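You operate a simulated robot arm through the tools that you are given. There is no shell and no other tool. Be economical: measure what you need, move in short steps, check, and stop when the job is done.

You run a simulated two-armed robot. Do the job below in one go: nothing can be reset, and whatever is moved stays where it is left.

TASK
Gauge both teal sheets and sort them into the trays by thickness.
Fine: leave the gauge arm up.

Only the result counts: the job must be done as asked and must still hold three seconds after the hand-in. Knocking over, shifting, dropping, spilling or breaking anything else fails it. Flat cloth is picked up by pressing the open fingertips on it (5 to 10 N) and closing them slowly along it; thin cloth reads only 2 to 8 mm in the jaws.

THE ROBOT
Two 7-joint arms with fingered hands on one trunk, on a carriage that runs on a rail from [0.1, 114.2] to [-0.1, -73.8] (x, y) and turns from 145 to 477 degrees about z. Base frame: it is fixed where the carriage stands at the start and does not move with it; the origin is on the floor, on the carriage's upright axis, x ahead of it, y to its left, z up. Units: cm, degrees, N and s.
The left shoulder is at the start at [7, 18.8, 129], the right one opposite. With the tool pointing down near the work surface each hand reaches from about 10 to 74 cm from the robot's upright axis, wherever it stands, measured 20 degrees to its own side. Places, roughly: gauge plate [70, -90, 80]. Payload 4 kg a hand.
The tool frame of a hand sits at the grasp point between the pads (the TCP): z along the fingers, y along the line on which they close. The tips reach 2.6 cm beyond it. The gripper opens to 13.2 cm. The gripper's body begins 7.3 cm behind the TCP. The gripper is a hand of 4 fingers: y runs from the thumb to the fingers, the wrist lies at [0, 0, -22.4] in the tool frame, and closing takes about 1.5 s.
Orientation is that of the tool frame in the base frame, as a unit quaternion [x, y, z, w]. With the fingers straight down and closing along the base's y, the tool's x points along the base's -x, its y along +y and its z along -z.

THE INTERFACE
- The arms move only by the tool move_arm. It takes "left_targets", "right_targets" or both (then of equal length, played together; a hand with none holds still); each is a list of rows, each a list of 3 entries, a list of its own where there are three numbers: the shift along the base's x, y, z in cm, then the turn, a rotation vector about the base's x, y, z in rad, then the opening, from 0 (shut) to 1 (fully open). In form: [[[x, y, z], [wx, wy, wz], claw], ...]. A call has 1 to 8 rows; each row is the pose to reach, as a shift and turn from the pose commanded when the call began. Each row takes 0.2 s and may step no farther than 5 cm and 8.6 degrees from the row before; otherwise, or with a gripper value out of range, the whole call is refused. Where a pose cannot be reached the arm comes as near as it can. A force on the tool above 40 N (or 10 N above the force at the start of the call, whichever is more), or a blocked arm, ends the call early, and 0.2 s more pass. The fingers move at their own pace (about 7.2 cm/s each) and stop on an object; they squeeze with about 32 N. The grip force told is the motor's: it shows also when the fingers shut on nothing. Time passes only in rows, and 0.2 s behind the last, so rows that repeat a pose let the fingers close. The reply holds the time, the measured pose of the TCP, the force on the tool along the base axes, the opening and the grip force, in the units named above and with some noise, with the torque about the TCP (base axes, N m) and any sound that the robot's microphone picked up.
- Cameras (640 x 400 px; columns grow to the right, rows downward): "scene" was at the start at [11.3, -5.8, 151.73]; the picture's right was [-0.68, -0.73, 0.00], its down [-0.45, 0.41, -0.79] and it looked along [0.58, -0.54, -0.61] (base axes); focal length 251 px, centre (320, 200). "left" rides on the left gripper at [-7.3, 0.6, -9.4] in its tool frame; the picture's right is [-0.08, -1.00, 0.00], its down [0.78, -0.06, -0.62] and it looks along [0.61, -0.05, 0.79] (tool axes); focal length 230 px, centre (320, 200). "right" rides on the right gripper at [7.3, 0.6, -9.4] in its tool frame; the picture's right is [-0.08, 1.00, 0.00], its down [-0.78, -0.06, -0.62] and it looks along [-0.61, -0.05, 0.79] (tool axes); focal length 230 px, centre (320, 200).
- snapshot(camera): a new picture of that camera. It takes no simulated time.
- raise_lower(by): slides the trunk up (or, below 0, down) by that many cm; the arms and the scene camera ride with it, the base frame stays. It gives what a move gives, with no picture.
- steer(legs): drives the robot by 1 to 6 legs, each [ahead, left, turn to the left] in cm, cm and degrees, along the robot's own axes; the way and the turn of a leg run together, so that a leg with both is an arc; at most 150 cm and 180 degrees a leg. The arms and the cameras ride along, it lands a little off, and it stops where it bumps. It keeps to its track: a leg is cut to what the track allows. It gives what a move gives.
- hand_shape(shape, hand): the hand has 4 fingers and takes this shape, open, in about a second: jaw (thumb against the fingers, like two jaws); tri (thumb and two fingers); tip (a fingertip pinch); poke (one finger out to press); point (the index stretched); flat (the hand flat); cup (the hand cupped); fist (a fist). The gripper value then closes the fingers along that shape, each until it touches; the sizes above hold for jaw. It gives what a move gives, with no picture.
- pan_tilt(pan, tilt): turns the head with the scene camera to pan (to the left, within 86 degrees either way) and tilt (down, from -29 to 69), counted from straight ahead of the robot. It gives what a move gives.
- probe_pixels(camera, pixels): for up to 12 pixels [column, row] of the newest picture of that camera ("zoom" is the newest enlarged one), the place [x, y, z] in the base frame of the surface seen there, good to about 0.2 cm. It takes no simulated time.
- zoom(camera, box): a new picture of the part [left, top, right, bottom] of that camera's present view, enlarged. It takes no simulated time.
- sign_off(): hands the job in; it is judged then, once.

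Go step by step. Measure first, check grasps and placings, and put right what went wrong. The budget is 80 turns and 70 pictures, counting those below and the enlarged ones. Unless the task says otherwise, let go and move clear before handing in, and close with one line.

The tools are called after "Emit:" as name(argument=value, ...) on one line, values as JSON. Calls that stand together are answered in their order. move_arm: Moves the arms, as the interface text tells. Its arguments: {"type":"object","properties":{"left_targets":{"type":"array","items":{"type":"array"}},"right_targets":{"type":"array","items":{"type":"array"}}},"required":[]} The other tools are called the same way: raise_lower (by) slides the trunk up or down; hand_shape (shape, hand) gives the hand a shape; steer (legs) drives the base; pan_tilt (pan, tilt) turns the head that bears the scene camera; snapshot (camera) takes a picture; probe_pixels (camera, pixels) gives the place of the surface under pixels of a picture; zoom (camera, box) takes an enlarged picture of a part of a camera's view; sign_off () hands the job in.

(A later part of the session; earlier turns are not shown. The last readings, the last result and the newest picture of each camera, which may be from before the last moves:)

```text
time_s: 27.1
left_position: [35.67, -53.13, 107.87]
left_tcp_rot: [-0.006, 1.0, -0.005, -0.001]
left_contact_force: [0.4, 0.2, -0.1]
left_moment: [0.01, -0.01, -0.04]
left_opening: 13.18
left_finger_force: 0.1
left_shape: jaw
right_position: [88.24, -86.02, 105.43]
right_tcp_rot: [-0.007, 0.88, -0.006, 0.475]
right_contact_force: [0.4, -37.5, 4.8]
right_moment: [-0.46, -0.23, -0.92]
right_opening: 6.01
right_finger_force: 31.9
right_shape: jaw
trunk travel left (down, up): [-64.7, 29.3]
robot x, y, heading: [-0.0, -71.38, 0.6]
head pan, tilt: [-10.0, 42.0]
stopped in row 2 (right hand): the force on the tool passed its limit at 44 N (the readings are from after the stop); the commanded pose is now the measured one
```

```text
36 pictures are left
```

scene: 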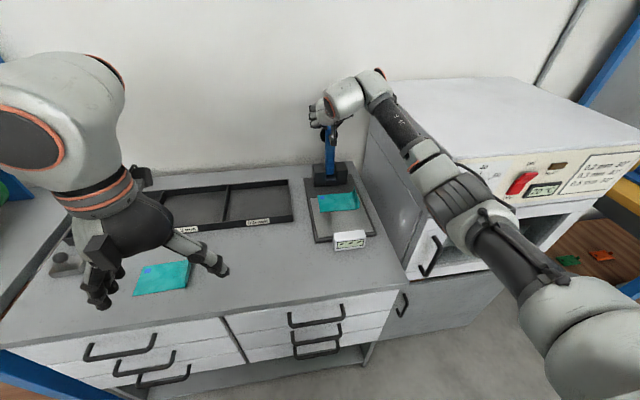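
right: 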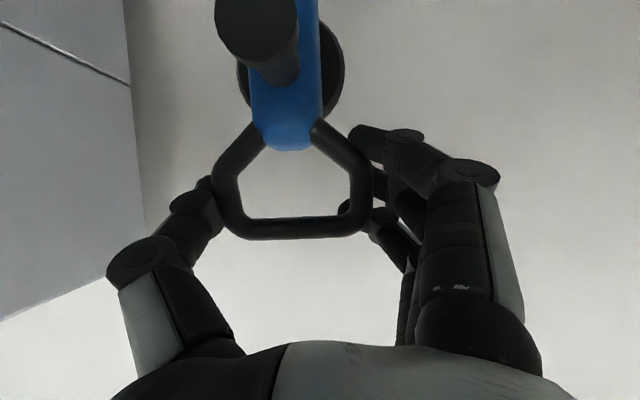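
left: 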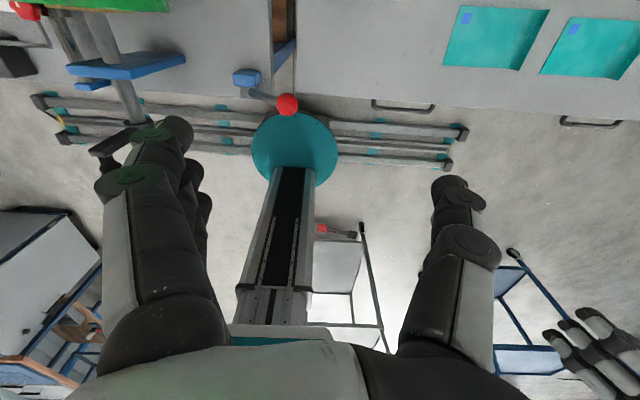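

A sideways force built up (−37 N in y) and even the trunk got pushed (+y); I suspect the right elbow/forearm rests against the oven. Open first to relieve, and look.

Emit:
zoom(camera="scene", box=[320, 60, 520, 230])

Emit:
move_arm(right_targets=[[[0, 0, 0], [0, 0, 0], 0.45], [[0, 0, 0], [0, 0, 0], 0.6], [[0, 0, 0], [0, 0, 0], 0.6]])

Emit:
zoom(camera="scene", box=[300, 60, 420, 260])

```text
2.35 times, centred on (420, 145) of scene
```

zoom: 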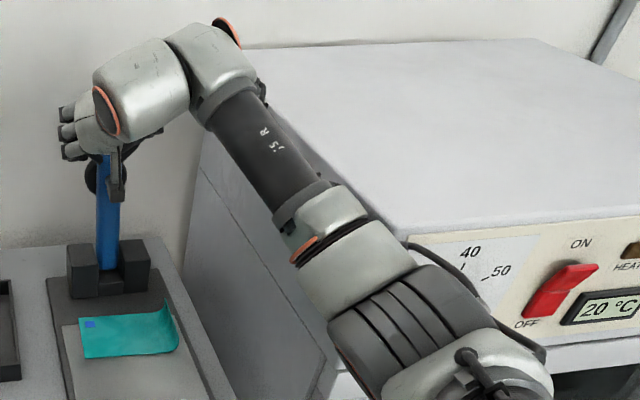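

```text
time_s: 27.9
left_position: [35.74, -53.04, 107.75]
left_tcp_rot: [-0.005, 1.0, -0.007, -0.001]
left_contact_force: [-0.7, -0.9, -0.1]
left_moment: [0.0, 0.02, 0.01]
left_opening: 13.19
left_finger_force: 0.1
left_shape: jaw
right_position: [88.18, -85.88, 105.5]
right_tcp_rot: [-0.007, 0.879, -0.004, 0.476]
right_contact_force: [0.2, -13.0, 0.7]
right_moment: [-0.13, 0.0, -0.07]
right_opening: 8.13
right_finger_force: 0.0
right_shape: jaw
trunk travel left (down, up): [-64.7, 29.3]
robot x, y, heading: [-0.01, -71.52, 0.5]
head pan, tilt: [-10.0, 42.0]
```

```text
2.00 times, centred on (360, 160) of scene
```

zoom: 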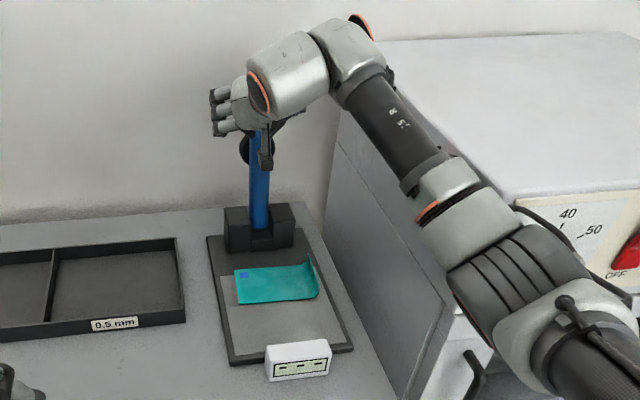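

The forearm brushes the oven corner, so the right arm is wrong for this. I'll open fully, back out the way I came, and use the left arm with the robot turned right instead.

Emit:
move_arm(right_targets=[[[0, 0, 0], [0, 0, 0], 1], [[0, 0, 0], [0, 0, 0], 1], [[0, 0, 0], [0, 0, 0], 1], [[-3, 0, 1], [0, 0, 0], 1], [[-7, 0, 2], [0, 0, 0], 1], [[-11, 0, 3], [0, 0, 0], 1], [[-15, 0, 4], [0, 0, 0], 1], [[-18, 0, 4], [0, 0, 0], 1]])

Emit:
zoom(camera="scene", box=[280, 60, 480, 260])

```text
time_s: 29.8
left_position: [35.58, -54.27, 107.94]
left_tcp_rot: [-0.004, 1.0, -0.001, 0.001]
left_contact_force: [-0.5, 0.5, 0.9]
left_moment: [-0.03, -0.02, 0.01]
left_opening: 13.21
left_finger_force: 0.0
left_shape: jaw
right_position: [69.9, -87.84, 109.89]
right_tcp_rot: [-0.001, 0.879, -0.002, 0.477]
right_contact_force: [0.0, 0.7, 0.0]
right_moment: [-0.01, 0.02, 0.0]
right_opening: 13.19
right_finger_force: 0.0
right_shape: jaw
trunk travel left (down, up): [-64.7, 29.3]
robot x, y, heading: [0.1, -71.23, 0.6]
head pan, tilt: [-10.0, 42.0]
```

```text
2.00 times, centred on (380, 160) of scene
```

zoom: 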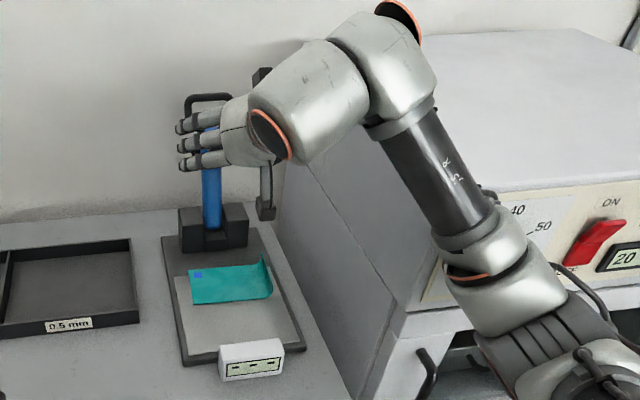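

Right hand free; base unshifted. Fold the right arm back to tool-down, closer to the body.

Emit:
move_arm(right_targets=[[[-4.3, 0.5, 0], [0, 0.124, 0], 1], [[-8.6, 1, 0], [0, 0.248, 0], 1], [[-12.9, 1.5, 0], [0, 0.372, 0], 1], [[-17.2, 2, 0], [0, 0.496, 0], 1], [[-21.5, 2.5, 0], [0, 0.62, 0], 1], [[-25.8, 3, 0], [0, 0.744, 0], 1], [[-30.1, 3.5, 0], [0, 0.868, 0], 1], [[-34.4, 4, 0], [0, 0.99, 0], 1]])

Emit:
snapshot(camera="scene")

```text
time_s: 31.6
left_position: [35.53, -54.27, 107.87]
left_tcp_rot: [-0.005, 1.0, 0.0, 0.0]
left_contact_force: [0.2, 0.1, -0.2]
left_moment: [0.03, -0.03, -0.04]
left_opening: 13.18
left_finger_force: 0.1
left_shape: jaw
right_position: [35.66, -83.37, 109.6]
right_tcp_rot: [-0.001, 1.0, 0.001, 0.001]
right_contact_force: [0.7, -0.6, -0.4]
right_moment: [0.0, 0.02, 0.03]
right_opening: 13.22
right_finger_force: 0.0
right_shape: jaw
trunk travel left (down, up): [-64.7, 29.3]
robot x, y, heading: [-0.41, -71.21, 0.4]
head pan, tilt: [-10.0, 42.0]
```

```text
32 pictures are left
```

scene: 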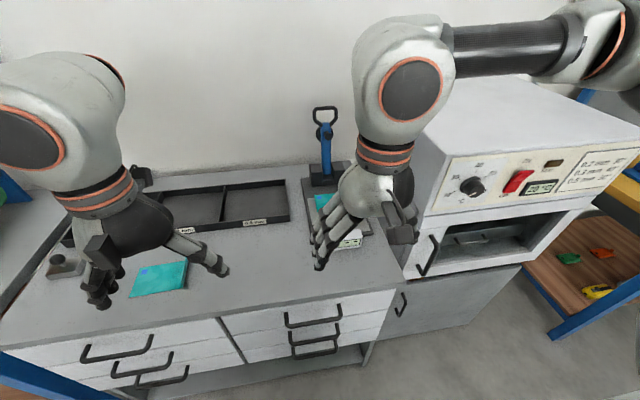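

Now turn the robot right by 36° so that the left shoulder comes forward, and compensate with the head.

Emit:
steer(legs=[[0, 0, -36]])

Emit:
pan_tilt(pan=18, tilt=42)

Emit:
snapshot(camera="scene")

```text
time_s: 33.6
left_position: [38.96, -78.24, 107.8]
left_tcp_rot: [0.301, 0.954, 0.0, 0.0]
left_contact_force: [0.0, 0.2, -0.4]
left_moment: [0.0, 0.0, -0.01]
left_opening: 13.19
left_finger_force: 0.2
left_shape: jaw
right_position: [22.02, -101.99, 109.6]
right_tcp_rot: [0.303, 0.953, 0.0, 0.002]
right_contact_force: [0.2, -0.4, -0.6]
right_moment: [0.02, 0.0, 0.03]
right_opening: 13.23
right_finger_force: 0.1
right_shape: jaw
trunk travel left (down, up): [-64.7, 29.3]
robot x, y, heading: [-0.01, -71.4, -35.0]
head pan, tilt: [-10.0, 42.0]
```

```text
time_s: 34.6
left_position: [39.05, -78.29, 107.83]
left_tcp_rot: [0.3, 0.954, 0.0, 0.0]
left_contact_force: [-0.1, -0.4, -0.4]
left_moment: [-0.03, 0.0, 0.01]
left_opening: 13.18
left_finger_force: 0.1
left_shape: jaw
right_position: [22.06, -101.98, 109.55]
right_tcp_rot: [0.302, 0.953, 0.0, 0.001]
right_contact_force: [-0.3, -0.5, -0.8]
right_moment: [0.01, 0.01, 0.0]
right_opening: 13.19
right_finger_force: 0.1
right_shape: jaw
trunk travel left (down, up): [-64.7, 29.3]
robot x, y, heading: [-0.15, -71.37, -35.0]
head pan, tilt: [18.0, 42.0]
```

```text
31 pictures are left
```

scene: 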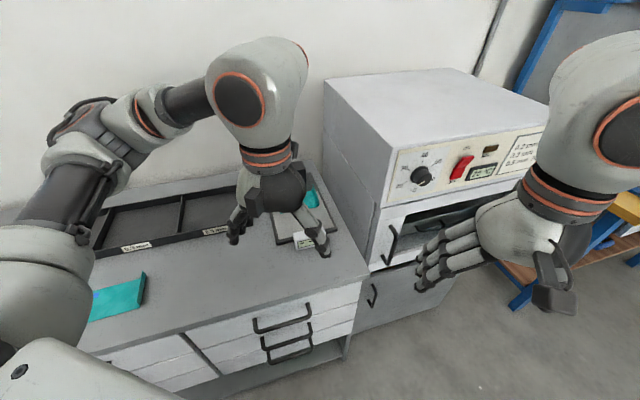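

Left hand now at (39,−78.3,107.8). Yaw it +35° so it closes along y while moving toward the gauge, then pitch it forward.

Emit:
move_arm(left_targets=[[[2.6, -1.8, 0.5], [0, 0, 0.122], 1], [[5.2, -3.6, 1], [0, 0, 0.244], 1], [[7.8, -5.5, 1.5], [0, 0, 0.366], 1], [[10.4, -7.3, 2], [0, 0, 0.488], 1], [[13, -9.1, 2], [0, 0, 0.61], 1]])

Emit:
move_arm(left_targets=[[[2.2, 0, 0], [0, -0.124, 0], 1], [[4.5, 0, 0], [0, -0.248, 0], 1], [[6.8, 0, 0], [0, -0.372, 0], 1], [[9, 0, 0], [0, -0.496, 0], 1], [[11.2, 0, 0], [0, -0.62, 0], 1], [[13.5, 0, 0], [0, -0.744, 0], 1], [[15.8, 0, 0], [0, -0.868, 0], 1], [[18, 0, 0], [0, -0.99, 0], 1]])

Emit:
snapshot(camera="scene")

Emit:
snapshot(camera="left")

```text
time_s: 35.8
left_position: [52.05, -87.4, 109.79]
left_tcp_rot: [0.0, 1.0, 0.001, -0.001]
left_contact_force: [0.8, -0.5, -0.4]
left_moment: [0.05, 0.01, -0.01]
left_opening: 13.2
left_finger_force: 0.1
left_shape: jaw
right_position: [22.06, -102.12, 109.67]
right_tcp_rot: [0.302, 0.953, 0.001, 0.002]
right_contact_force: [0.7, -0.8, -0.3]
right_moment: [0.03, 0.03, 0.0]
right_opening: 13.19
right_finger_force: 0.1
right_shape: jaw
trunk travel left (down, up): [-64.7, 29.3]
robot x, y, heading: [-0.2, -71.22, -35.2]
head pan, tilt: [18.0, 42.0]
```

```text
time_s: 37.6
left_position: [69.98, -87.43, 110.0]
left_tcp_rot: [0.0, 0.88, 0.0, 0.476]
left_contact_force: [-0.9, -0.1, -0.4]
left_moment: [-0.02, 0.0, 0.0]
left_opening: 13.22
left_finger_force: 0.1
left_shape: jaw
right_position: [22.11, -101.98, 109.52]
right_tcp_rot: [0.302, 0.953, 0.0, 0.002]
right_contact_force: [0.0, -0.3, 0.2]
right_moment: [0.02, 0.03, 0.02]
right_opening: 13.19
right_finger_force: 0.0
right_shape: jaw
trunk travel left (down, up): [-64.7, 29.3]
robot x, y, heading: [-0.15, -71.31, -35.0]
head pan, tilt: [18.0, 42.0]
```

```text
30 pictures are left
```

scene: 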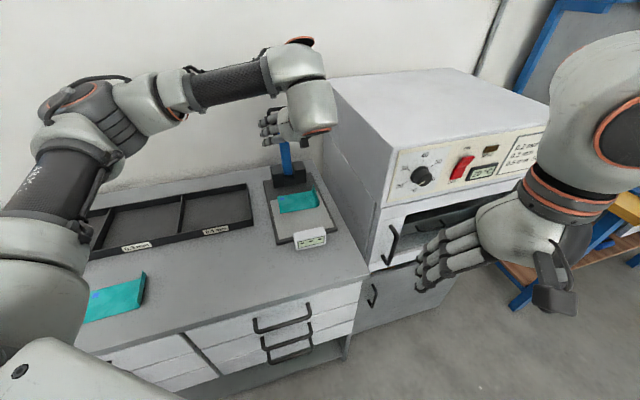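

```text
29 pictures are left
```

left: 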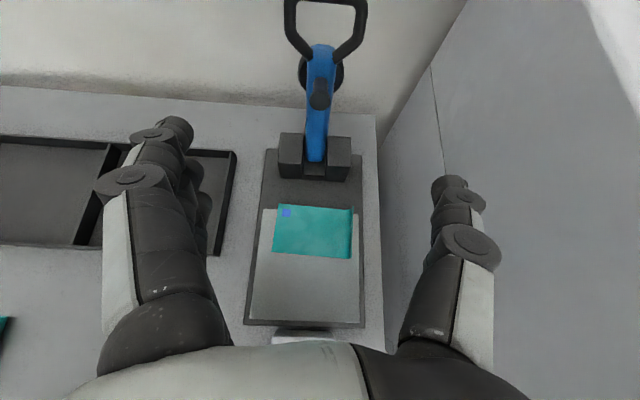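

The left hand faces the handle, loop centred (px 326,25). Probe the lever, then approach.

Emit:
probe_pixels(camera="left", pixels=[[289, 18], [362, 20], [326, 2], [321, 60], [320, 95], [316, 150], [292, 140], [338, 145], [352, 250], [274, 255], [320, 183]])

Emit:
move_arm(left_targets=[[[4, 0, 0], [0, 0, 0], 1], [[8, 0, -1], [0, 0, 0], 1], [[12, 0, -2.2], [0, 0, 0], 1], [[16, 0, -3.4], [0, 0, 0], 1], [[18.5, 0.1, -4.4], [0, 0, 0], 1], [[18.5, 0.1, -4.4], [0, 0, 0], 1]])

Emit:
snapshot(camera="left")

```text
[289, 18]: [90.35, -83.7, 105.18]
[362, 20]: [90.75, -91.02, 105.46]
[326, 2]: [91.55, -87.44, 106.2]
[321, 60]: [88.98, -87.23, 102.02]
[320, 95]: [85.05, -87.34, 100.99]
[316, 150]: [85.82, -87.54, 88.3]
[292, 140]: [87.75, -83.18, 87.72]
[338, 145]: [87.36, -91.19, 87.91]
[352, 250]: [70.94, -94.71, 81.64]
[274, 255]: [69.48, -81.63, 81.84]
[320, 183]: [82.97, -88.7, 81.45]
```

```text
time_s: 39.0
left_position: [88.4, -87.23, 105.66]
left_tcp_rot: [-0.001, 0.88, 0.0, 0.475]
left_contact_force: [0.7, 0.7, -0.3]
left_moment: [-0.02, 0.03, 0.01]
left_opening: 13.21
left_finger_force: 0.0
left_shape: jaw
right_position: [21.93, -102.02, 109.63]
right_tcp_rot: [0.303, 0.953, 0.001, 0.002]
right_contact_force: [-0.1, -0.3, 0.4]
right_moment: [-0.02, 0.03, 0.02]
right_opening: 13.19
right_finger_force: 0.1
right_shape: jaw
trunk travel left (down, up): [-64.7, 29.3]
robot x, y, heading: [0.02, -71.21, -34.8]
head pan, tilt: [18.0, 42.0]
```

```text
28 pictures are left
```

left: 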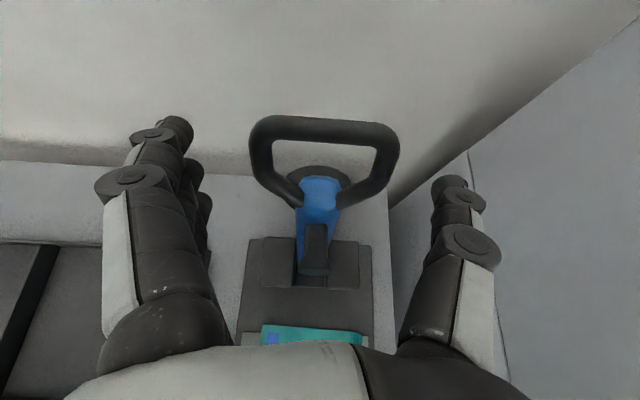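

No contact forces; the loop sits between the jaws (px 325,155). Advance 2 cm and close.

Emit:
move_arm(left_targets=[[[2, -0.1, -0.4], [0, 0, 0], 1], [[2, -0.1, -0.4], [0, 0, 0], 0.8], [[2, -0.1, -0.4], [0, 0, 0], 0.6], [[2, -0.1, -0.4], [0, 0, 0], 0.45], [[2, -0.1, -0.4], [0, 0, 0], 0.35], [[2, -0.1, -0.4], [0, 0, 0], 0.35]])

Emit:
snapshot(camera="left")

```text
time_s: 40.4
left_position: [90.39, -87.35, 105.17]
left_tcp_rot: [0.001, 0.88, 0.0, 0.475]
left_contact_force: [-0.1, -4.4, -2.0]
left_moment: [0.02, 0.01, -0.04]
left_opening: 6.89
left_finger_force: 31.8
left_shape: jaw
right_position: [22.01, -102.08, 109.51]
right_tcp_rot: [0.302, 0.953, 0.0, 0.001]
right_contact_force: [-0.7, 0.8, 0.1]
right_moment: [0.0, 0.02, -0.03]
right_opening: 13.19
right_finger_force: 0.0
right_shape: jaw
trunk travel left (down, up): [-64.7, 29.3]
robot x, y, heading: [-0.11, -71.14, -35.1]
head pan, tilt: [18.0, 42.0]
```

```text
27 pictures are left
```

left: 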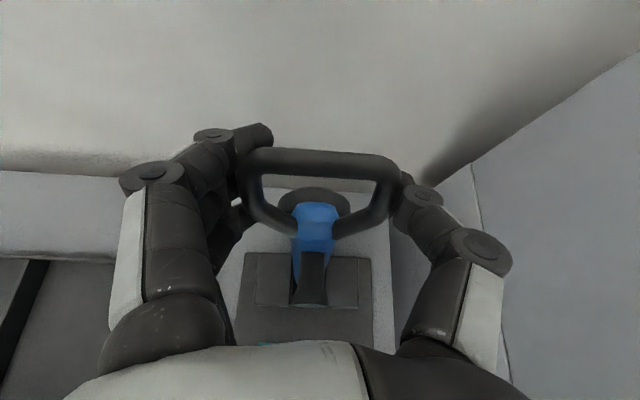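

Handle gripped centrally. Pull along the arc, first half.

Emit:
move_arm(left_targets=[[[-2.2, 0, 0.4], [0, 0.065, 0], 0.3], [[-4.4, 0, 0.5], [0, 0.13, 0], 0.3], [[-6.6, 0, 0.4], [0, 0.195, 0], 0.3], [[-8.8, 0, 0], [0, 0.26, 0], 0.3], [[-10.9, 0, -0.6], [0, 0.325, 0], 0.3], [[-13, 0, -1.4], [0, 0.39, 0], 0.3], [[-14.9, 0, -2.5], [0, 0.455, 0], 0.3], [[-16.7, 0, -3.7], [0, 0.52, 0], 0.3]])

Emit:
snapshot(camera="scene")

```text
time_s: 42.2
left_position: [74.32, -87.06, 100.98]
left_tcp_rot: [-0.002, 0.973, 0.001, 0.23]
left_contact_force: [20.1, -5.9, -20.9]
left_moment: [-1.5, -0.73, 1.1]
left_opening: 4.06
left_finger_force: 32.5
left_shape: jaw
right_position: [22.51, -102.02, 109.38]
right_tcp_rot: [0.303, 0.953, 0.001, 0.0]
right_contact_force: [0.3, -0.5, 0.3]
right_moment: [-0.02, -0.01, 0.03]
right_opening: 13.2
right_finger_force: 0.1
right_shape: jaw
trunk travel left (down, up): [-64.7, 29.3]
robot x, y, heading: [-0.13, -71.53, -34.9]
head pan, tilt: [18.0, 42.0]
```

```text
26 pictures are left
```

scene: 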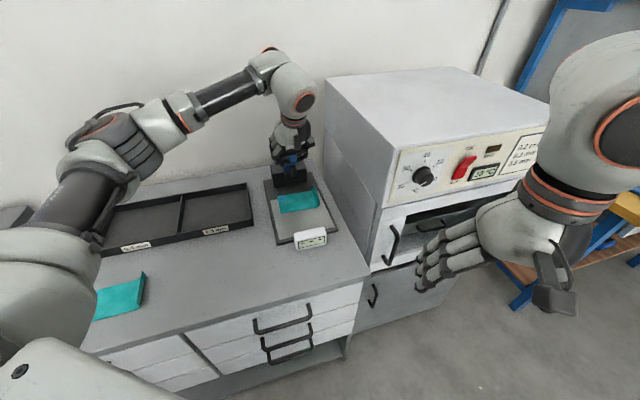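

The lever follows but opening fell to 4.1 cm, so the grip is slipping; look from the left camera.

Emit:
snapshot(camera="left")

Emit:
zoom(camera="scene", box=[240, 80, 350, 250])

```text
25 pictures are left
```

left: 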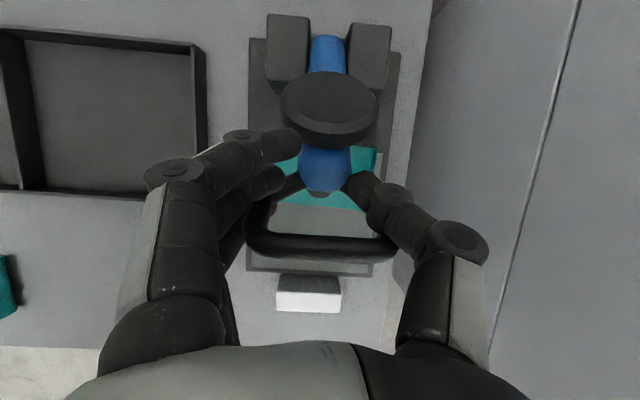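

```text
2.35 times, centred on (295, 165) of scene
```

zoom: 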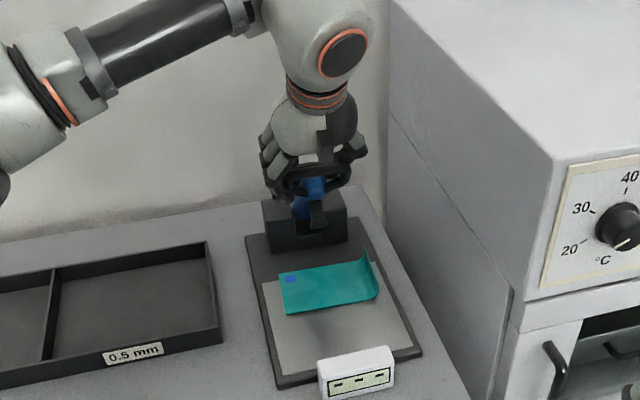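

The lever is past vertical, held near the loop's neck. Continue down the arc with a smaller radius.

Emit:
move_arm(left_targets=[[[-1, 0, -2.8], [0, 0.065, 0], 0.3], [[-2.7, 0, -4.7], [0, 0.13, 0], 0.3], [[-4, 0, -6.8], [0, 0.195, 0], 0.3], [[-5.1, 0, -9], [0, 0.26, 0], 0.3], [[-5.8, 0, -11.5], [0, 0.325, 0], 0.3], [[-6.2, 0, -13.9], [0, 0.39, 0], 0.3]])

Emit:
zoom(camera="scene", box=[240, 130, 350, 270])

Emit:
snapshot(camera="left")

```text
time_s: 43.6
left_position: [67.82, -87.11, 89.09]
left_tcp_rot: [-0.003, 0.998, -0.003, 0.055]
left_contact_force: [-0.5, 14.3, 18.5]
left_moment: [0.6, -0.41, -0.15]
left_opening: 3.81
left_finger_force: 31.9
left_shape: jaw
right_position: [21.96, -101.73, 109.76]
right_tcp_rot: [0.301, 0.954, 0.0, 0.003]
right_contact_force: [0.6, 0.0, 0.3]
right_moment: [-0.01, -0.01, -0.02]
right_opening: 13.22
right_finger_force: 0.0
right_shape: jaw
trunk travel left (down, up): [-64.7, 29.3]
robot x, y, heading: [0.03, -71.39, -35.1]
head pan, tilt: [18.0, 42.0]
stopped in row 6 (left hand): the force on the tool passed its limit at 54 N (the readings are from after the stop); the commanded pose is now the measured one
```

```text
2.86 times, centred on (295, 200) of scene
```

zoom: 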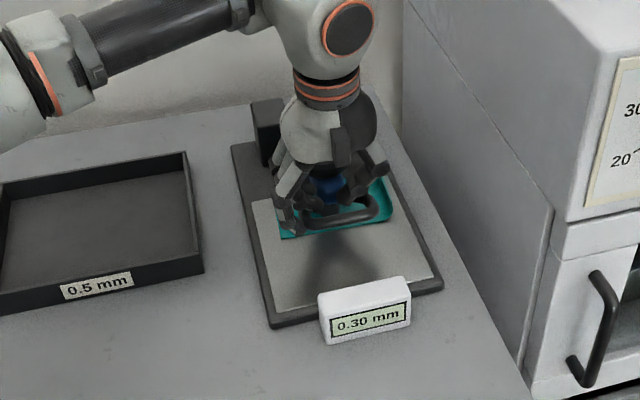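

```text
22 pictures are left
```

left: 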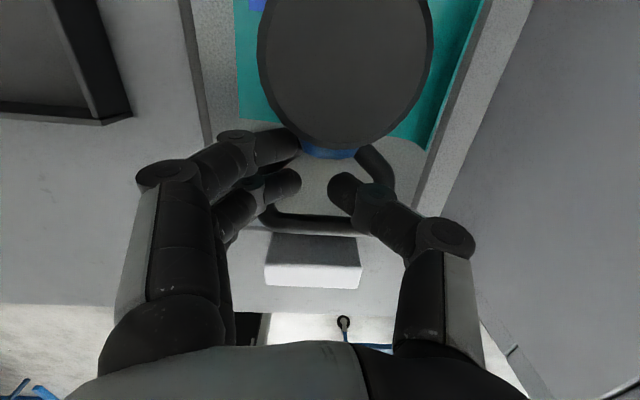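

The display reads 0.30 mm for sheet B. I'll release the grip, lift off, and re-read the gauge with the arm resting by itself.

Emit:
move_arm(left_targets=[[[0, 0, 0], [0, 0, 0], 0.33], [[0, 0, 0.5], [0, 0, 0], 0.36], [[0, 0, 2], [0, 0, 0], 0.38], [[0, 0, 4], [0, 0, 0], 0.4], [[-1, 0, 6], [0, 0, 0], 0.7], [[-1, 0, 6], [0, 0, 0], 0.7], [[-1, 0, 6], [0, 0, 0], 0.7]])

Emit:
zoom(camera="scene", box=[240, 130, 350, 270])

Emit:
snapshot(camera="left")

```text
time_s: 45.2
left_position: [67.03, -87.43, 94.76]
left_tcp_rot: [-0.001, 0.999, -0.003, 0.054]
left_contact_force: [-1.2, -0.3, 0.6]
left_moment: [0.0, 0.02, 0.01]
left_opening: 9.19
left_finger_force: 0.0
left_shape: jaw
right_position: [22.06, -102.0, 109.54]
right_tcp_rot: [0.302, 0.953, 0.0, 0.001]
right_contact_force: [0.3, 0.0, 0.5]
right_moment: [0.04, -0.01, -0.03]
right_opening: 13.19
right_finger_force: 0.0
right_shape: jaw
trunk travel left (down, up): [-64.7, 29.3]
robot x, y, heading: [-0.19, -71.41, -35.4]
head pan, tilt: [18.0, 42.0]
```

```text
2.86 times, centred on (295, 200) of scene
```

zoom: 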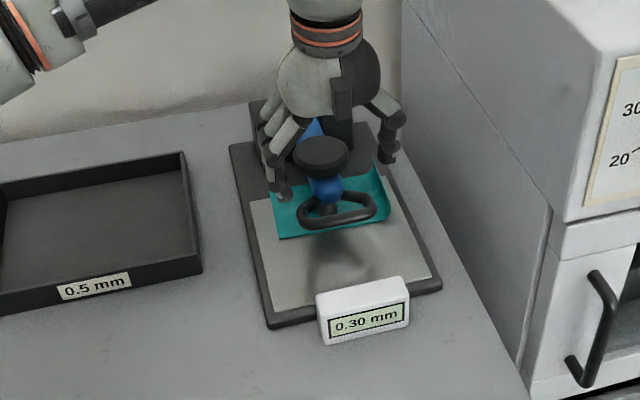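

```text
20 pictures are left
```

left: 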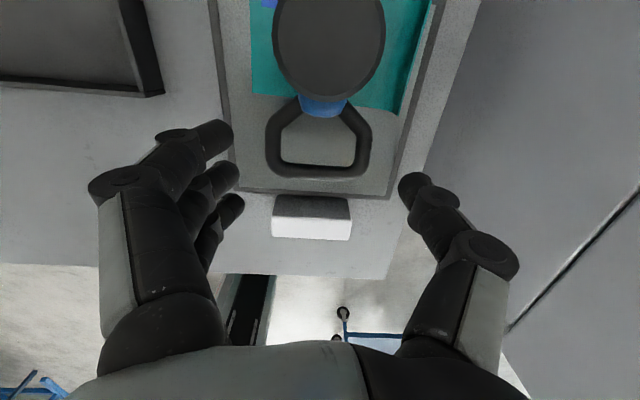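

Sheet B = 0.30 mm, steady. Now probe the loop to grip it and raise the arm.

Emit:
probe_pixels(camera="left", pixels=[[270, 148], [367, 148], [320, 171], [285, 112], [357, 112], [330, 140], [330, 30], [405, 60], [255, 90], [312, 220]])

```text
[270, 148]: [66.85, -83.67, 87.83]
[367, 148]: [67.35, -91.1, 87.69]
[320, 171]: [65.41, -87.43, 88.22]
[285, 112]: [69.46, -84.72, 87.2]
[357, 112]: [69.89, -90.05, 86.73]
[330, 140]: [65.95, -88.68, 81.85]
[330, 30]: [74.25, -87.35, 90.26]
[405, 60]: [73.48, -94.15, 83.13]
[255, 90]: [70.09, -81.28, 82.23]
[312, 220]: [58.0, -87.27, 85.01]
```

Loop's widest part is at (67.1, −87.4, 87.5). Descend around it, close, and lift through the first half of the arc.

Emit:
move_arm(left_targets=[[[0, 0, -3], [0, 0, 0], 0.7], [[0, 0, -6], [0, 0, 0], 0.7], [[0, 0, -7.3], [0, 0, 0], 0.7], [[0, 0, -7.3], [0, 0, 0], 0.55], [[0, 0, -7.3], [0, 0, 0], 0.4], [[0, 0, -7.3], [0, 0, 0], 0.3], [[0, 0, -7.3], [0, 0, 0], 0.3]])

Emit:
move_arm(left_targets=[[[0.27, 0, 2.07], [0, -0.059, 0], 0.3], [[0.75, 0, 4.07], [0, -0.118, 0], 0.3], [[1.44, 0, 6.03], [0, -0.177, 0], 0.3], [[2.35, 0, 7.91], [0, -0.236, 0], 0.3], [[3.43, 0, 9.66], [0, -0.295, 0], 0.3], [[4.7, 0, 11.31], [0, -0.354, 0], 0.3], [[6.15, 0, 12.81], [0, -0.413, 0], 0.3], [[7.72, 0, 14.13], [0, -0.472, 0], 0.3]])

```text
time_s: 46.8
left_position: [66.8, -87.42, 87.51]
left_tcp_rot: [-0.002, 0.999, -0.003, 0.054]
left_contact_force: [-0.6, -4.3, -2.5]
left_moment: [0.12, -0.03, 0.05]
left_opening: 6.64
left_finger_force: 32.5
left_shape: jaw
right_position: [22.01, -101.98, 109.51]
right_tcp_rot: [0.302, 0.953, 0.0, 0.001]
right_contact_force: [-0.9, -0.6, 1.0]
right_moment: [-0.04, 0.02, -0.01]
right_opening: 13.21
right_finger_force: 0.0
right_shape: jaw
trunk travel left (down, up): [-64.7, 29.3]
robot x, y, heading: [0.24, -71.35, -35.2]
head pan, tilt: [18.0, 42.0]
```

```text
time_s: 48.6
left_position: [74.77, -87.19, 101.28]
left_tcp_rot: [-0.001, 0.959, -0.002, 0.283]
left_contact_force: [4.6, 1.4, -14.5]
left_moment: [-0.29, 0.74, -1.28]
left_opening: 3.68
left_finger_force: 32.0
left_shape: jaw
right_position: [22.26, -101.97, 109.59]
right_tcp_rot: [0.301, 0.954, 0.001, 0.0]
right_contact_force: [0.3, 1.1, 0.2]
right_moment: [0.03, 0.0, -0.03]
right_opening: 13.2
right_finger_force: 0.0
right_shape: jaw
trunk travel left (down, up): [-64.7, 29.3]
robot x, y, heading: [-0.44, -71.09, -34.9]
head pan, tilt: [18.0, 42.0]
```

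The lever comes along (load −14 N). Continue the second half of the arc.

Emit:
move_arm(left_targets=[[[1.73, 0, 1.17], [0, -0.059, 0], 0.2], [[3.57, 0, 2.15], [0, -0.118, 0], 0.2], [[5.47, 0, 2.91], [0, -0.177, 0], 0.2], [[7.48, 0, 3.48], [0, -0.236, 0], 0.2], [[9.53, 0, 3.84], [0, -0.295, 0], 0.2], [[11.58, 0, 3.97], [0, -0.354, 0], 0.2], [[13.66, 0, 3.88], [0, -0.413, 0], 0.2], [[15.73, 0, 3.58], [0, -0.472, 0], 0.2]])

Emit:
zoom(camera="scene", box=[230, 60, 370, 260])

```text
time_s: 50.4
left_position: [89.92, -87.46, 105.94]
left_tcp_rot: [-0.001, 0.863, -0.005, 0.506]
left_contact_force: [-24.4, 10.4, 10.5]
left_moment: [0.12, 0.41, 0.4]
left_opening: 1.09
left_finger_force: 31.9
left_shape: jaw
right_position: [21.57, -101.79, 109.71]
right_tcp_rot: [0.302, 0.953, 0.001, 0.004]
right_contact_force: [0.6, 0.5, -0.2]
right_moment: [-0.04, 0.0, 0.01]
right_opening: 13.19
right_finger_force: 0.1
right_shape: jaw
trunk travel left (down, up): [-64.7, 29.3]
robot x, y, heading: [0.09, -71.24, -35.2]
head pan, tilt: [18.0, 42.0]
```

```text
2.00 times, centred on (300, 160) of scene
```

zoom: 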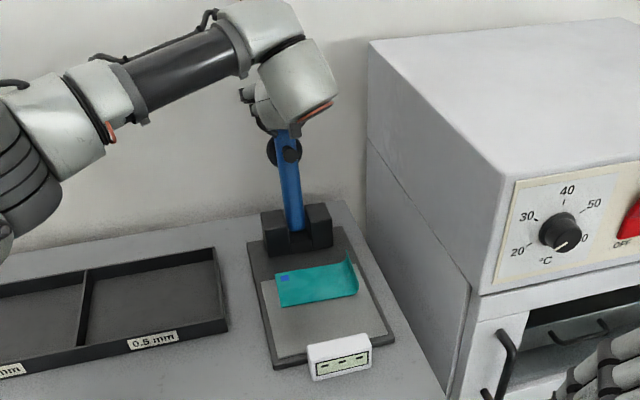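

The lever is up against its stop. Open a little and back out along the tool axis.

Emit:
move_arm(left_targets=[[[0, 0, 0], [0, 0, 0], 0.2], [[0, 0, 0], [0, 0, 0], 0.25], [[-1.7, 0, 1], [0, 0, 0], 0.25], [[-4, 0, 2.4], [0, 0, 0], 0.25], [[-7, 0, 4], [0, 0, 0], 0.25], [[-11, 0, 4.5], [0, 0, 0], 0.4], [[-15, 0, 4.5], [0, 0, 0], 0.6], [[-19, 0, 4.5], [0, 0, 0], 0.6]])

Emit:
snapshot(camera="left")

```text
time_s: 52.2
left_position: [71.38, -87.34, 109.68]
left_tcp_rot: [0.0, 0.866, -0.004, 0.501]
left_contact_force: [-0.3, -1.3, 1.0]
left_moment: [0.02, -0.01, -0.01]
left_opening: 7.86
left_finger_force: 0.0
left_shape: jaw
right_position: [21.9, -101.95, 109.67]
right_tcp_rot: [0.303, 0.953, 0.0, 0.002]
right_contact_force: [0.4, 0.1, -0.3]
right_moment: [-0.02, 0.0, 0.03]
right_opening: 13.2
right_finger_force: 0.0
right_shape: jaw
trunk travel left (down, up): [-64.7, 29.3]
robot x, y, heading: [0.17, -71.39, -35.0]
head pan, tilt: [18.0, 42.0]
```

```text
18 pictures are left
```

left: 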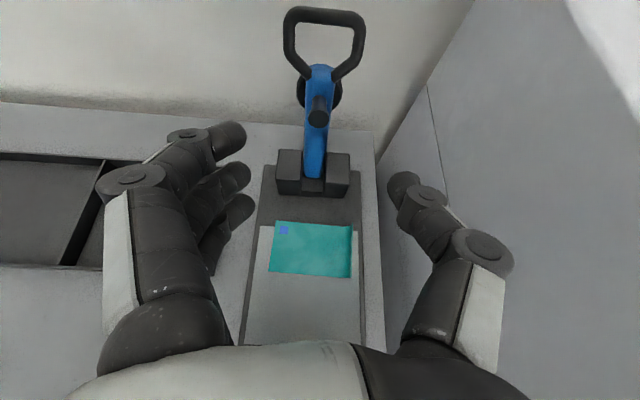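

The lever is up and untouched; sheet B remains on the plate. Next, move above its flap with the left hand, straightening the tool to about 10° tilt.

Emit:
probe_pixels(camera="left", pixels=[[350, 230], [350, 250], [350, 273], [353, 250], [345, 250], [274, 224], [269, 268], [326, 10]])

Emit:
move_arm(left_targets=[[[0.3, -1, 0], [0, 0.125, 0], 0.45], [[0.6, -2, -1], [0, 0.25, 0], 0.45], [[0.9, -3, -2], [0, 0.375, 0], 0.45], [[1.2, -4, -3], [0, 0.5, 0], 0.45], [[1.5, -5, -5], [0, 0.625, 0], 0.45], [[1.8, -6, -7], [0, 0.75, 0], 0.45], [[2.1, -6.7, -9], [0, 0.87, 0], 0.45], [[2.1, -6.7, -11], [0, 0.87, 0], 0.45]])

Emit:
snapshot(camera="left")

```text
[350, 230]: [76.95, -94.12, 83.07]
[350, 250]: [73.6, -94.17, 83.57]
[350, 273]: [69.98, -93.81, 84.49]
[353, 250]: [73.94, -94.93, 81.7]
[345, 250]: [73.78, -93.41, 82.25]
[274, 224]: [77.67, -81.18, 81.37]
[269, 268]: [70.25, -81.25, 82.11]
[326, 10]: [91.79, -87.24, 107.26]
```

```text
time_s: 54.0
left_position: [73.63, -94.01, 98.62]
left_tcp_rot: [-0.002, 0.996, -0.003, 0.089]
left_contact_force: [0.5, -0.3, 0.6]
left_moment: [0.02, -0.02, 0.04]
left_opening: 6.01
left_finger_force: 0.1
left_shape: jaw
right_position: [22.08, -101.86, 109.58]
right_tcp_rot: [0.303, 0.953, 0.0, 0.001]
right_contact_force: [0.1, 0.6, -0.1]
right_moment: [-0.01, 0.01, -0.01]
right_opening: 13.18
right_finger_force: 0.1
right_shape: jaw
trunk travel left (down, up): [-64.7, 29.3]
robot x, y, heading: [-0.11, -71.76, -35.0]
head pan, tilt: [18.0, 42.0]
```

```text
17 pictures are left
```

left: 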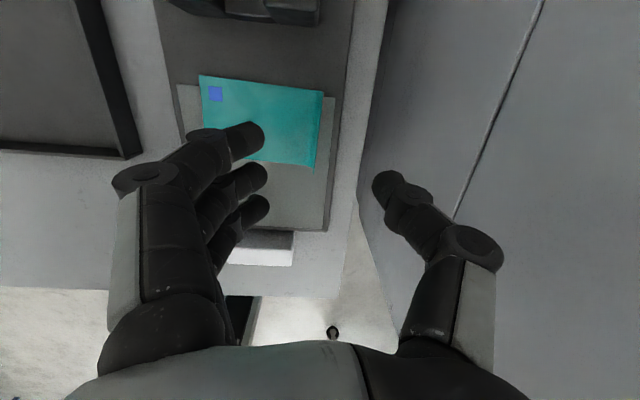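

Positioned over the flap. Descend to TCP z≈85.4 and close.

Emit:
move_arm(left_targets=[[[0, 0, -4], [0, 0, 0], 0.45], [[0, 0, -8], [0, 0, 0], 0.45], [[0, 0, -11], [0, 0, 0], 0.45], [[0, 0, -13.2], [0, 0, 0], 0.45], [[0, 0, -13.2], [0, 0, 0], 0.45]])

Emit:
move_arm(left_targets=[[[0, 0, 0], [0, 0, 0], 0.3], [[0, 0, 0], [0, 0, 0], 0.2], [[0, 0, 0], [0, 0, 0], 0.1], [[0, 0, 0], [0, 0, 0], 0.05], [[0, 0, 0], [0, 0, 0], 0], [[0, 0, 0], [0, 0, 0], 0], [[0, 0, 0], [0, 0, 0], 0]])

Emit:
move_arm(left_targets=[[[0, 0, 1.5], [0, 0, 0], 0], [[0, 0, 4], [0, 0, 0], 0], [[0, 0, 7], [0, 0, 0], 0], [[-2, 2, 10], [0, 0, 0], 0], [[-5, 4, 12], [0, 0, 0], 0], [[-8, 6, 14], [0, 0, 0], 0]])

Emit:
snapshot(camera="scene")

```text
time_s: 55.2
left_position: [73.61, -94.04, 85.38]
left_tcp_rot: [-0.002, 0.996, -0.002, 0.091]
left_contact_force: [0.3, -0.3, -0.7]
left_moment: [0.0, 0.03, -0.01]
left_opening: 6.03
left_finger_force: 0.0
left_shape: jaw
right_position: [22.03, -101.98, 109.57]
right_tcp_rot: [0.302, 0.953, 0.001, 0.002]
right_contact_force: [0.5, -0.5, 0.7]
right_moment: [-0.02, 0.0, 0.02]
right_opening: 13.17
right_finger_force: 0.0
right_shape: jaw
trunk travel left (down, up): [-64.7, 29.3]
robot x, y, heading: [-0.26, -71.07, -35.4]
head pan, tilt: [18.0, 42.0]
```

```text
time_s: 56.8
left_position: [73.53, -94.13, 85.56]
left_tcp_rot: [-0.002, 0.996, -0.003, 0.091]
left_contact_force: [0.3, 0.4, 5.1]
left_moment: [0.25, 0.2, -0.06]
left_opening: 0.02
left_finger_force: 31.7
left_shape: jaw
right_position: [21.98, -101.98, 109.66]
right_tcp_rot: [0.302, 0.953, 0.0, 0.002]
right_contact_force: [0.0, 0.3, 1.1]
right_moment: [0.01, 0.02, 0.01]
right_opening: 13.19
right_finger_force: 0.0
right_shape: jaw
trunk travel left (down, up): [-64.7, 29.3]
robot x, y, heading: [-0.03, -71.37, -35.1]
head pan, tilt: [18.0, 42.0]
```

```text
time_s: 58.2
left_position: [65.36, -87.87, 99.58]
left_tcp_rot: [-0.003, 0.996, -0.004, 0.09]
left_contact_force: [0.1, -0.4, -0.8]
left_moment: [-0.02, -0.03, -0.03]
left_opening: 0.0
left_finger_force: 31.8
left_shape: jaw
right_position: [21.92, -101.91, 109.49]
right_tcp_rot: [0.303, 0.953, 0.001, 0.002]
right_contact_force: [-0.4, 0.6, -1.2]
right_moment: [-0.02, 0.03, -0.02]
right_opening: 13.22
right_finger_force: 0.1
right_shape: jaw
trunk travel left (down, up): [-64.7, 29.3]
robot x, y, heading: [0.31, -71.55, -34.9]
head pan, tilt: [18.0, 42.0]
```

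```text
16 pictures are left
```

scene: 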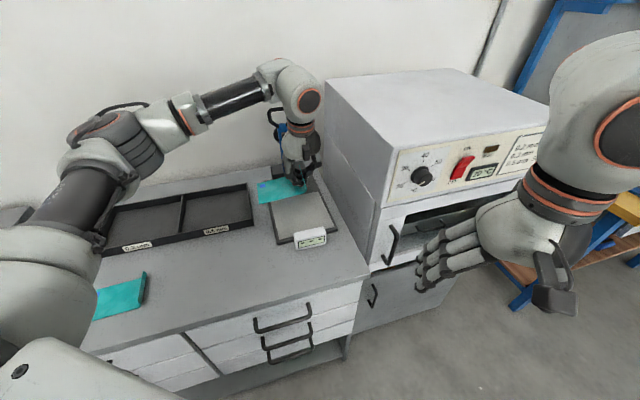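

Sheet B is held again. Drive along the rail (+y ~31 cm) keeping the heading, toward the 0.3 mm compartment.

Emit:
steer(legs=[[-18, 25.7, 0]])

Emit:
pan_tilt(pan=35, tilt=45)

Emit:
snapshot(camera="scene")

```text
time_s: 60.3
left_position: [65.62, -56.34, 99.46]
left_tcp_rot: [-0.001, 0.996, -0.004, 0.089]
left_contact_force: [0.2, 0.1, 0.0]
left_moment: [0.0, -0.01, 0.0]
left_opening: 0.03
left_finger_force: 31.8
left_shape: jaw
right_position: [22.04, -70.4, 109.54]
right_tcp_rot: [0.302, 0.953, 0.0, 0.001]
right_contact_force: [-0.2, -0.2, 0.2]
right_moment: [0.01, -0.03, 0.01]
right_opening: 13.19
right_finger_force: 0.0
right_shape: jaw
trunk travel left (down, up): [-64.7, 29.3]
robot x, y, heading: [0.05, -39.89, -34.9]
head pan, tilt: [18.0, 42.0]
```

```text
time_s: 61.1
left_position: [65.61, -56.35, 99.61]
left_tcp_rot: [-0.003, 0.996, -0.002, 0.09]
left_contact_force: [0.6, 0.1, 0.0]
left_moment: [-0.01, -0.02, -0.02]
left_opening: 0.01
left_finger_force: 32.0
left_shape: jaw
right_position: [22.08, -70.24, 109.52]
right_tcp_rot: [0.302, 0.953, 0.001, 0.002]
right_contact_force: [-0.6, -0.4, 0.5]
right_moment: [0.01, 0.0, -0.01]
right_opening: 13.19
right_finger_force: 0.0
right_shape: jaw
trunk travel left (down, up): [-64.7, 29.3]
robot x, y, heading: [-0.18, -39.64, -34.9]
head pan, tilt: [35.0, 45.0]
```

```text
15 pictures are left
```

scene: 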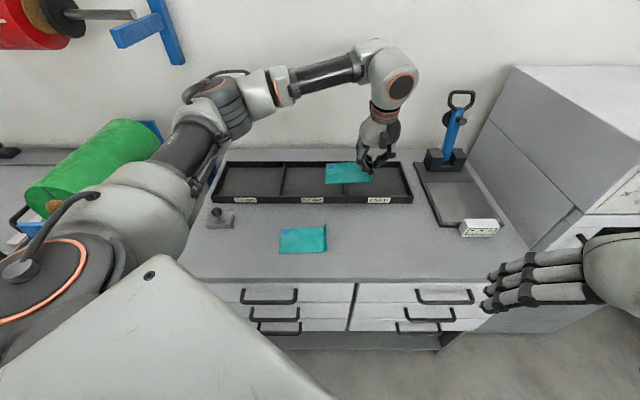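

Good view: trays (dividers px 283,180 and 346,187), sheet A at px 303,240. Probe tray walls and sheet A.

Emit:
probe_pixels(camera="scene", pixels=[[283, 178], [313, 164], [310, 187], [345, 190], [280, 195], [250, 180], [217, 180], [325, 229], [325, 240], [324, 250], [281, 230], [313, 199]])

```text
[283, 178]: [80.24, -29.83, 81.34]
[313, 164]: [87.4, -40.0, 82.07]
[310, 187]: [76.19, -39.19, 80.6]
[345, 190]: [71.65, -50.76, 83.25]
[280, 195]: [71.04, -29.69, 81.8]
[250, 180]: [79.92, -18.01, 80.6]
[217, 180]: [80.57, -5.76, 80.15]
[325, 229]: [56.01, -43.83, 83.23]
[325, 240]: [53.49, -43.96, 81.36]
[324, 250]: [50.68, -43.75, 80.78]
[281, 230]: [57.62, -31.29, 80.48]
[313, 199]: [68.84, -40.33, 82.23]
```

Move above the 0.3 mm compartment to (76.8,−46.2), then check reach by lowering partway.

Emit:
move_arm(left_targets=[[[2.8, 2.6, 0], [0, 0, 0], 0], [[5.6, 5.2, 0], [0, 0, 0], 0], [[8.4, 7.7, 0], [0, 0, 0], 0], [[11.2, 10.2, 0], [0, 0, 0], 0], [[11.2, 10.2, -4], [0, 0, 0], 0], [[11.2, 10.2, -8], [0, 0, 0], 0], [[11.2, 10.2, -12], [0, 0, 0], 0], [[11.2, 10.2, -12], [0, 0, 0], 0]])

Emit:
zoom(camera="scene", box=[200, 90, 430, 270])

```text
time_s: 62.9
left_position: [76.8, -46.06, 87.64]
left_tcp_rot: [-0.002, 0.996, -0.004, 0.091]
left_contact_force: [-0.5, 0.3, -0.8]
left_moment: [-0.06, 0.0, 0.0]
left_opening: 0.0
left_finger_force: 31.9
left_shape: jaw
right_position: [22.08, -70.44, 109.59]
right_tcp_rot: [0.302, 0.953, 0.0, 0.002]
right_contact_force: [0.3, 1.0, -0.4]
right_moment: [-0.01, 0.01, 0.0]
right_opening: 13.2
right_finger_force: 0.0
right_shape: jaw
trunk travel left (down, up): [-64.7, 29.3]
robot x, y, heading: [-0.36, -39.88, -34.9]
head pan, tilt: [35.0, 45.0]
```

```text
2.22 times, centred on (315, 180) of scene
```

zoom: 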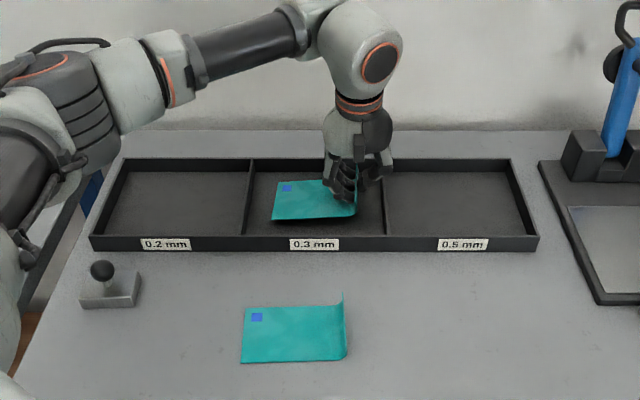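

The sheet is centred in the 0.3 mm compartment. Lower 3.2 cm more, release gently, and rise.

Emit:
move_arm(left_targets=[[[0, 0, -1.5], [0, 0, 0], 0], [[0, 0, -2.8], [0, 0, 0], 0], [[0, 0, -3.2], [0, 0, 0], 0], [[0, 0, -3.2], [0, 0, 0], 0]])

Emit:
move_arm(left_targets=[[[0, 0, 0], [0, 0, 0], 0.05], [[0, 0, 0], [0, 0, 0], 0.12], [[0, 0, 0], [0, 0, 0], 0.2], [[0, 0, 0], [0, 0, 0], 0.2], [[0, 0, 2], [0, 0, 0], 0.2], [[0, 0, 5], [0, 0, 0], 0.25], [[0, 0, 9], [0, 0, 0], 0.3], [[0, 0, 13], [0, 0, 0], 0.4]])

Emit:
zoom(camera="scene", box=[200, 90, 430, 270])

```text
time_s: 63.9
left_position: [76.84, -46.12, 84.49]
left_tcp_rot: [-0.002, 0.996, -0.002, 0.091]
left_contact_force: [1.4, 0.7, 4.6]
left_moment: [0.22, 0.14, -0.11]
left_opening: 0.01
left_finger_force: 32.2
left_shape: jaw
right_position: [22.09, -70.3, 109.62]
right_tcp_rot: [0.302, 0.953, 0.001, 0.001]
right_contact_force: [-0.2, -0.3, -0.1]
right_moment: [-0.01, -0.02, 0.04]
right_opening: 13.21
right_finger_force: 0.2
right_shape: jaw
trunk travel left (down, up): [-64.7, 29.3]
robot x, y, heading: [-0.05, -39.89, -34.9]
head pan, tilt: [35.0, 45.0]
```

```text
time_s: 65.7
left_position: [76.8, -46.36, 97.3]
left_tcp_rot: [-0.002, 0.996, -0.003, 0.091]
left_contact_force: [0.1, 0.5, 1.1]
left_moment: [-0.01, -0.02, -0.02]
left_opening: 5.24
left_finger_force: 0.1
left_shape: jaw
right_position: [21.94, -70.32, 109.65]
right_tcp_rot: [0.303, 0.953, 0.002, 0.002]
right_contact_force: [0.2, 0.1, 0.2]
right_moment: [-0.01, -0.02, 0.05]
right_opening: 13.19
right_finger_force: 0.1
right_shape: jaw
trunk travel left (down, up): [-64.7, 29.3]
robot x, y, heading: [-0.17, -39.43, -34.8]
head pan, tilt: [35.0, 45.0]
```

```text
2.22 times, centred on (315, 180) of scene
```

zoom: 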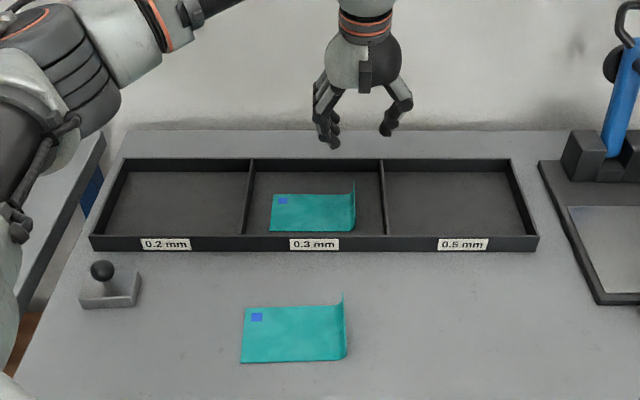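

Sheet B lies in the 0.3 mm tray. Now go to sheet A's flap (54.2, −43.9), descend and pinch it.

Emit:
move_arm(left_targets=[[[-4.5, 0.5, 0], [0, 0, 0], 0.45], [[-9, 1, 0], [0, 0, 0], 0.45], [[-13.5, 1.5, 0], [0, 0, 0], 0.45], [[-18, 2, 0], [0, 0, 0], 0.45], [[-22.6, 2.4, 0], [0, 0, 0], 0.45], [[-22.6, 2.4, -4], [0, 0, 0], 0.45], [[-22.6, 2.4, -8], [0, 0, 0], 0.45], [[-22.6, 2.4, -8], [0, 0, 0], 0.45]])

Emit:
snapshot(camera="left")

```text
time_s: 67.5
left_position: [54.08, -43.75, 89.55]
left_tcp_rot: [-0.003, 0.996, -0.004, 0.091]
left_contact_force: [0.2, 0.4, 0.2]
left_moment: [-0.01, 0.05, -0.02]
left_opening: 5.85
left_finger_force: 0.1
left_shape: jaw
right_position: [22.03, -70.34, 109.48]
right_tcp_rot: [0.302, 0.953, 0.0, 0.001]
right_contact_force: [0.4, 0.5, 0.1]
right_moment: [0.03, 0.0, -0.02]
right_opening: 13.22
right_finger_force: 0.0
right_shape: jaw
trunk travel left (down, up): [-64.7, 29.3]
robot x, y, heading: [0.02, -39.98, -34.8]
head pan, tilt: [35.0, 45.0]
```

```text
12 pictures are left
```

left: 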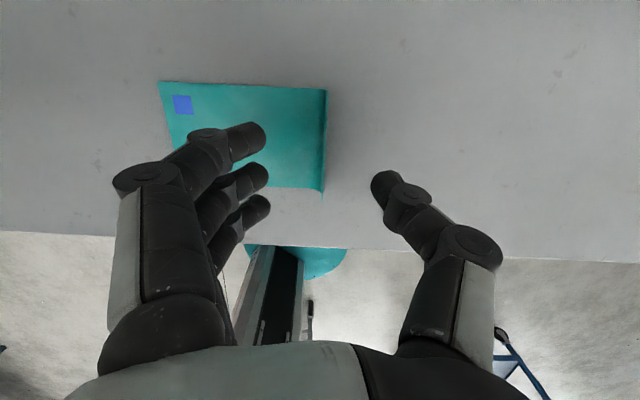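

Flap lies between the jaws (px 322,140). Descend, close, lift.

Emit:
move_arm(left_targets=[[[0.1, -0.1, -3], [0, 0, 0], 0.45], [[0.1, -0.1, -5], [0, 0, 0], 0.45], [[0.1, -0.1, -5.9], [0, 0, 0], 0.45], [[0.1, -0.1, -5.9], [0, 0, 0], 0.3], [[0.1, -0.1, -5.9], [0, 0, 0], 0.2], [[0.1, -0.1, -5.9], [0, 0, 0], 0.1], [[0.1, -0.1, -5.9], [0, 0, 0], 0.05], [[0.1, -0.1, -5.9], [0, 0, 0], 0]])

Emit:
move_arm(left_targets=[[[0, 0, 0], [0, 0, 0], 0], [[0, 0, 0], [0, 0, 0], 0], [[0, 0, 1.5], [0, 0, 0], 0], [[0, 0, 4], [0, 0, 0], 0], [[0, 0, 7], [0, 0, 0], 0], [[2, 0, 10], [0, 0, 0], 0], [[5, 0, 13], [0, 0, 0], 0], [[8, 0, 16], [0, 0, 0], 0]])

Emit:
zoom(camera="scene", box=[200, 90, 430, 270])

```text
time_s: 69.3
left_position: [54.22, -43.87, 83.73]
left_tcp_rot: [-0.001, 0.996, -0.004, 0.092]
left_contact_force: [0.1, 0.4, 4.0]
left_moment: [0.24, 0.16, -0.05]
left_opening: 0.0
left_finger_force: 31.6
left_shape: jaw
right_position: [22.0, -70.33, 109.56]
right_tcp_rot: [0.302, 0.953, 0.001, 0.001]
right_contact_force: [0.0, 0.1, 0.1]
right_moment: [0.0, 0.02, -0.01]
right_opening: 13.19
right_finger_force: 0.1
right_shape: jaw
trunk travel left (down, up): [-64.7, 29.3]
robot x, y, heading: [0.12, -39.89, -35.0]
head pan, tilt: [35.0, 45.0]
```

```text
time_s: 71.1
left_position: [62.27, -43.7, 99.54]
left_tcp_rot: [-0.001, 0.996, -0.004, 0.09]
left_contact_force: [-0.2, 0.2, 0.1]
left_moment: [-0.05, 0.03, -0.01]
left_opening: 0.02
left_finger_force: 32.0
left_shape: jaw
right_position: [22.18, -70.41, 109.54]
right_tcp_rot: [0.303, 0.953, 0.0, 0.001]
right_contact_force: [0.2, 0.2, 0.2]
right_moment: [0.02, 0.0, -0.04]
right_opening: 13.2
right_finger_force: 0.0
right_shape: jaw
trunk travel left (down, up): [-64.7, 29.3]
robot x, y, heading: [0.13, -39.86, -35.0]
head pan, tilt: [35.0, 45.0]
```

```text
2.22 times, centred on (315, 180) of scene
```

zoom: 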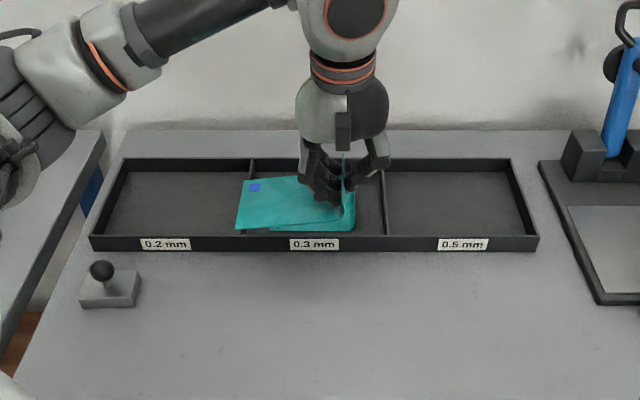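

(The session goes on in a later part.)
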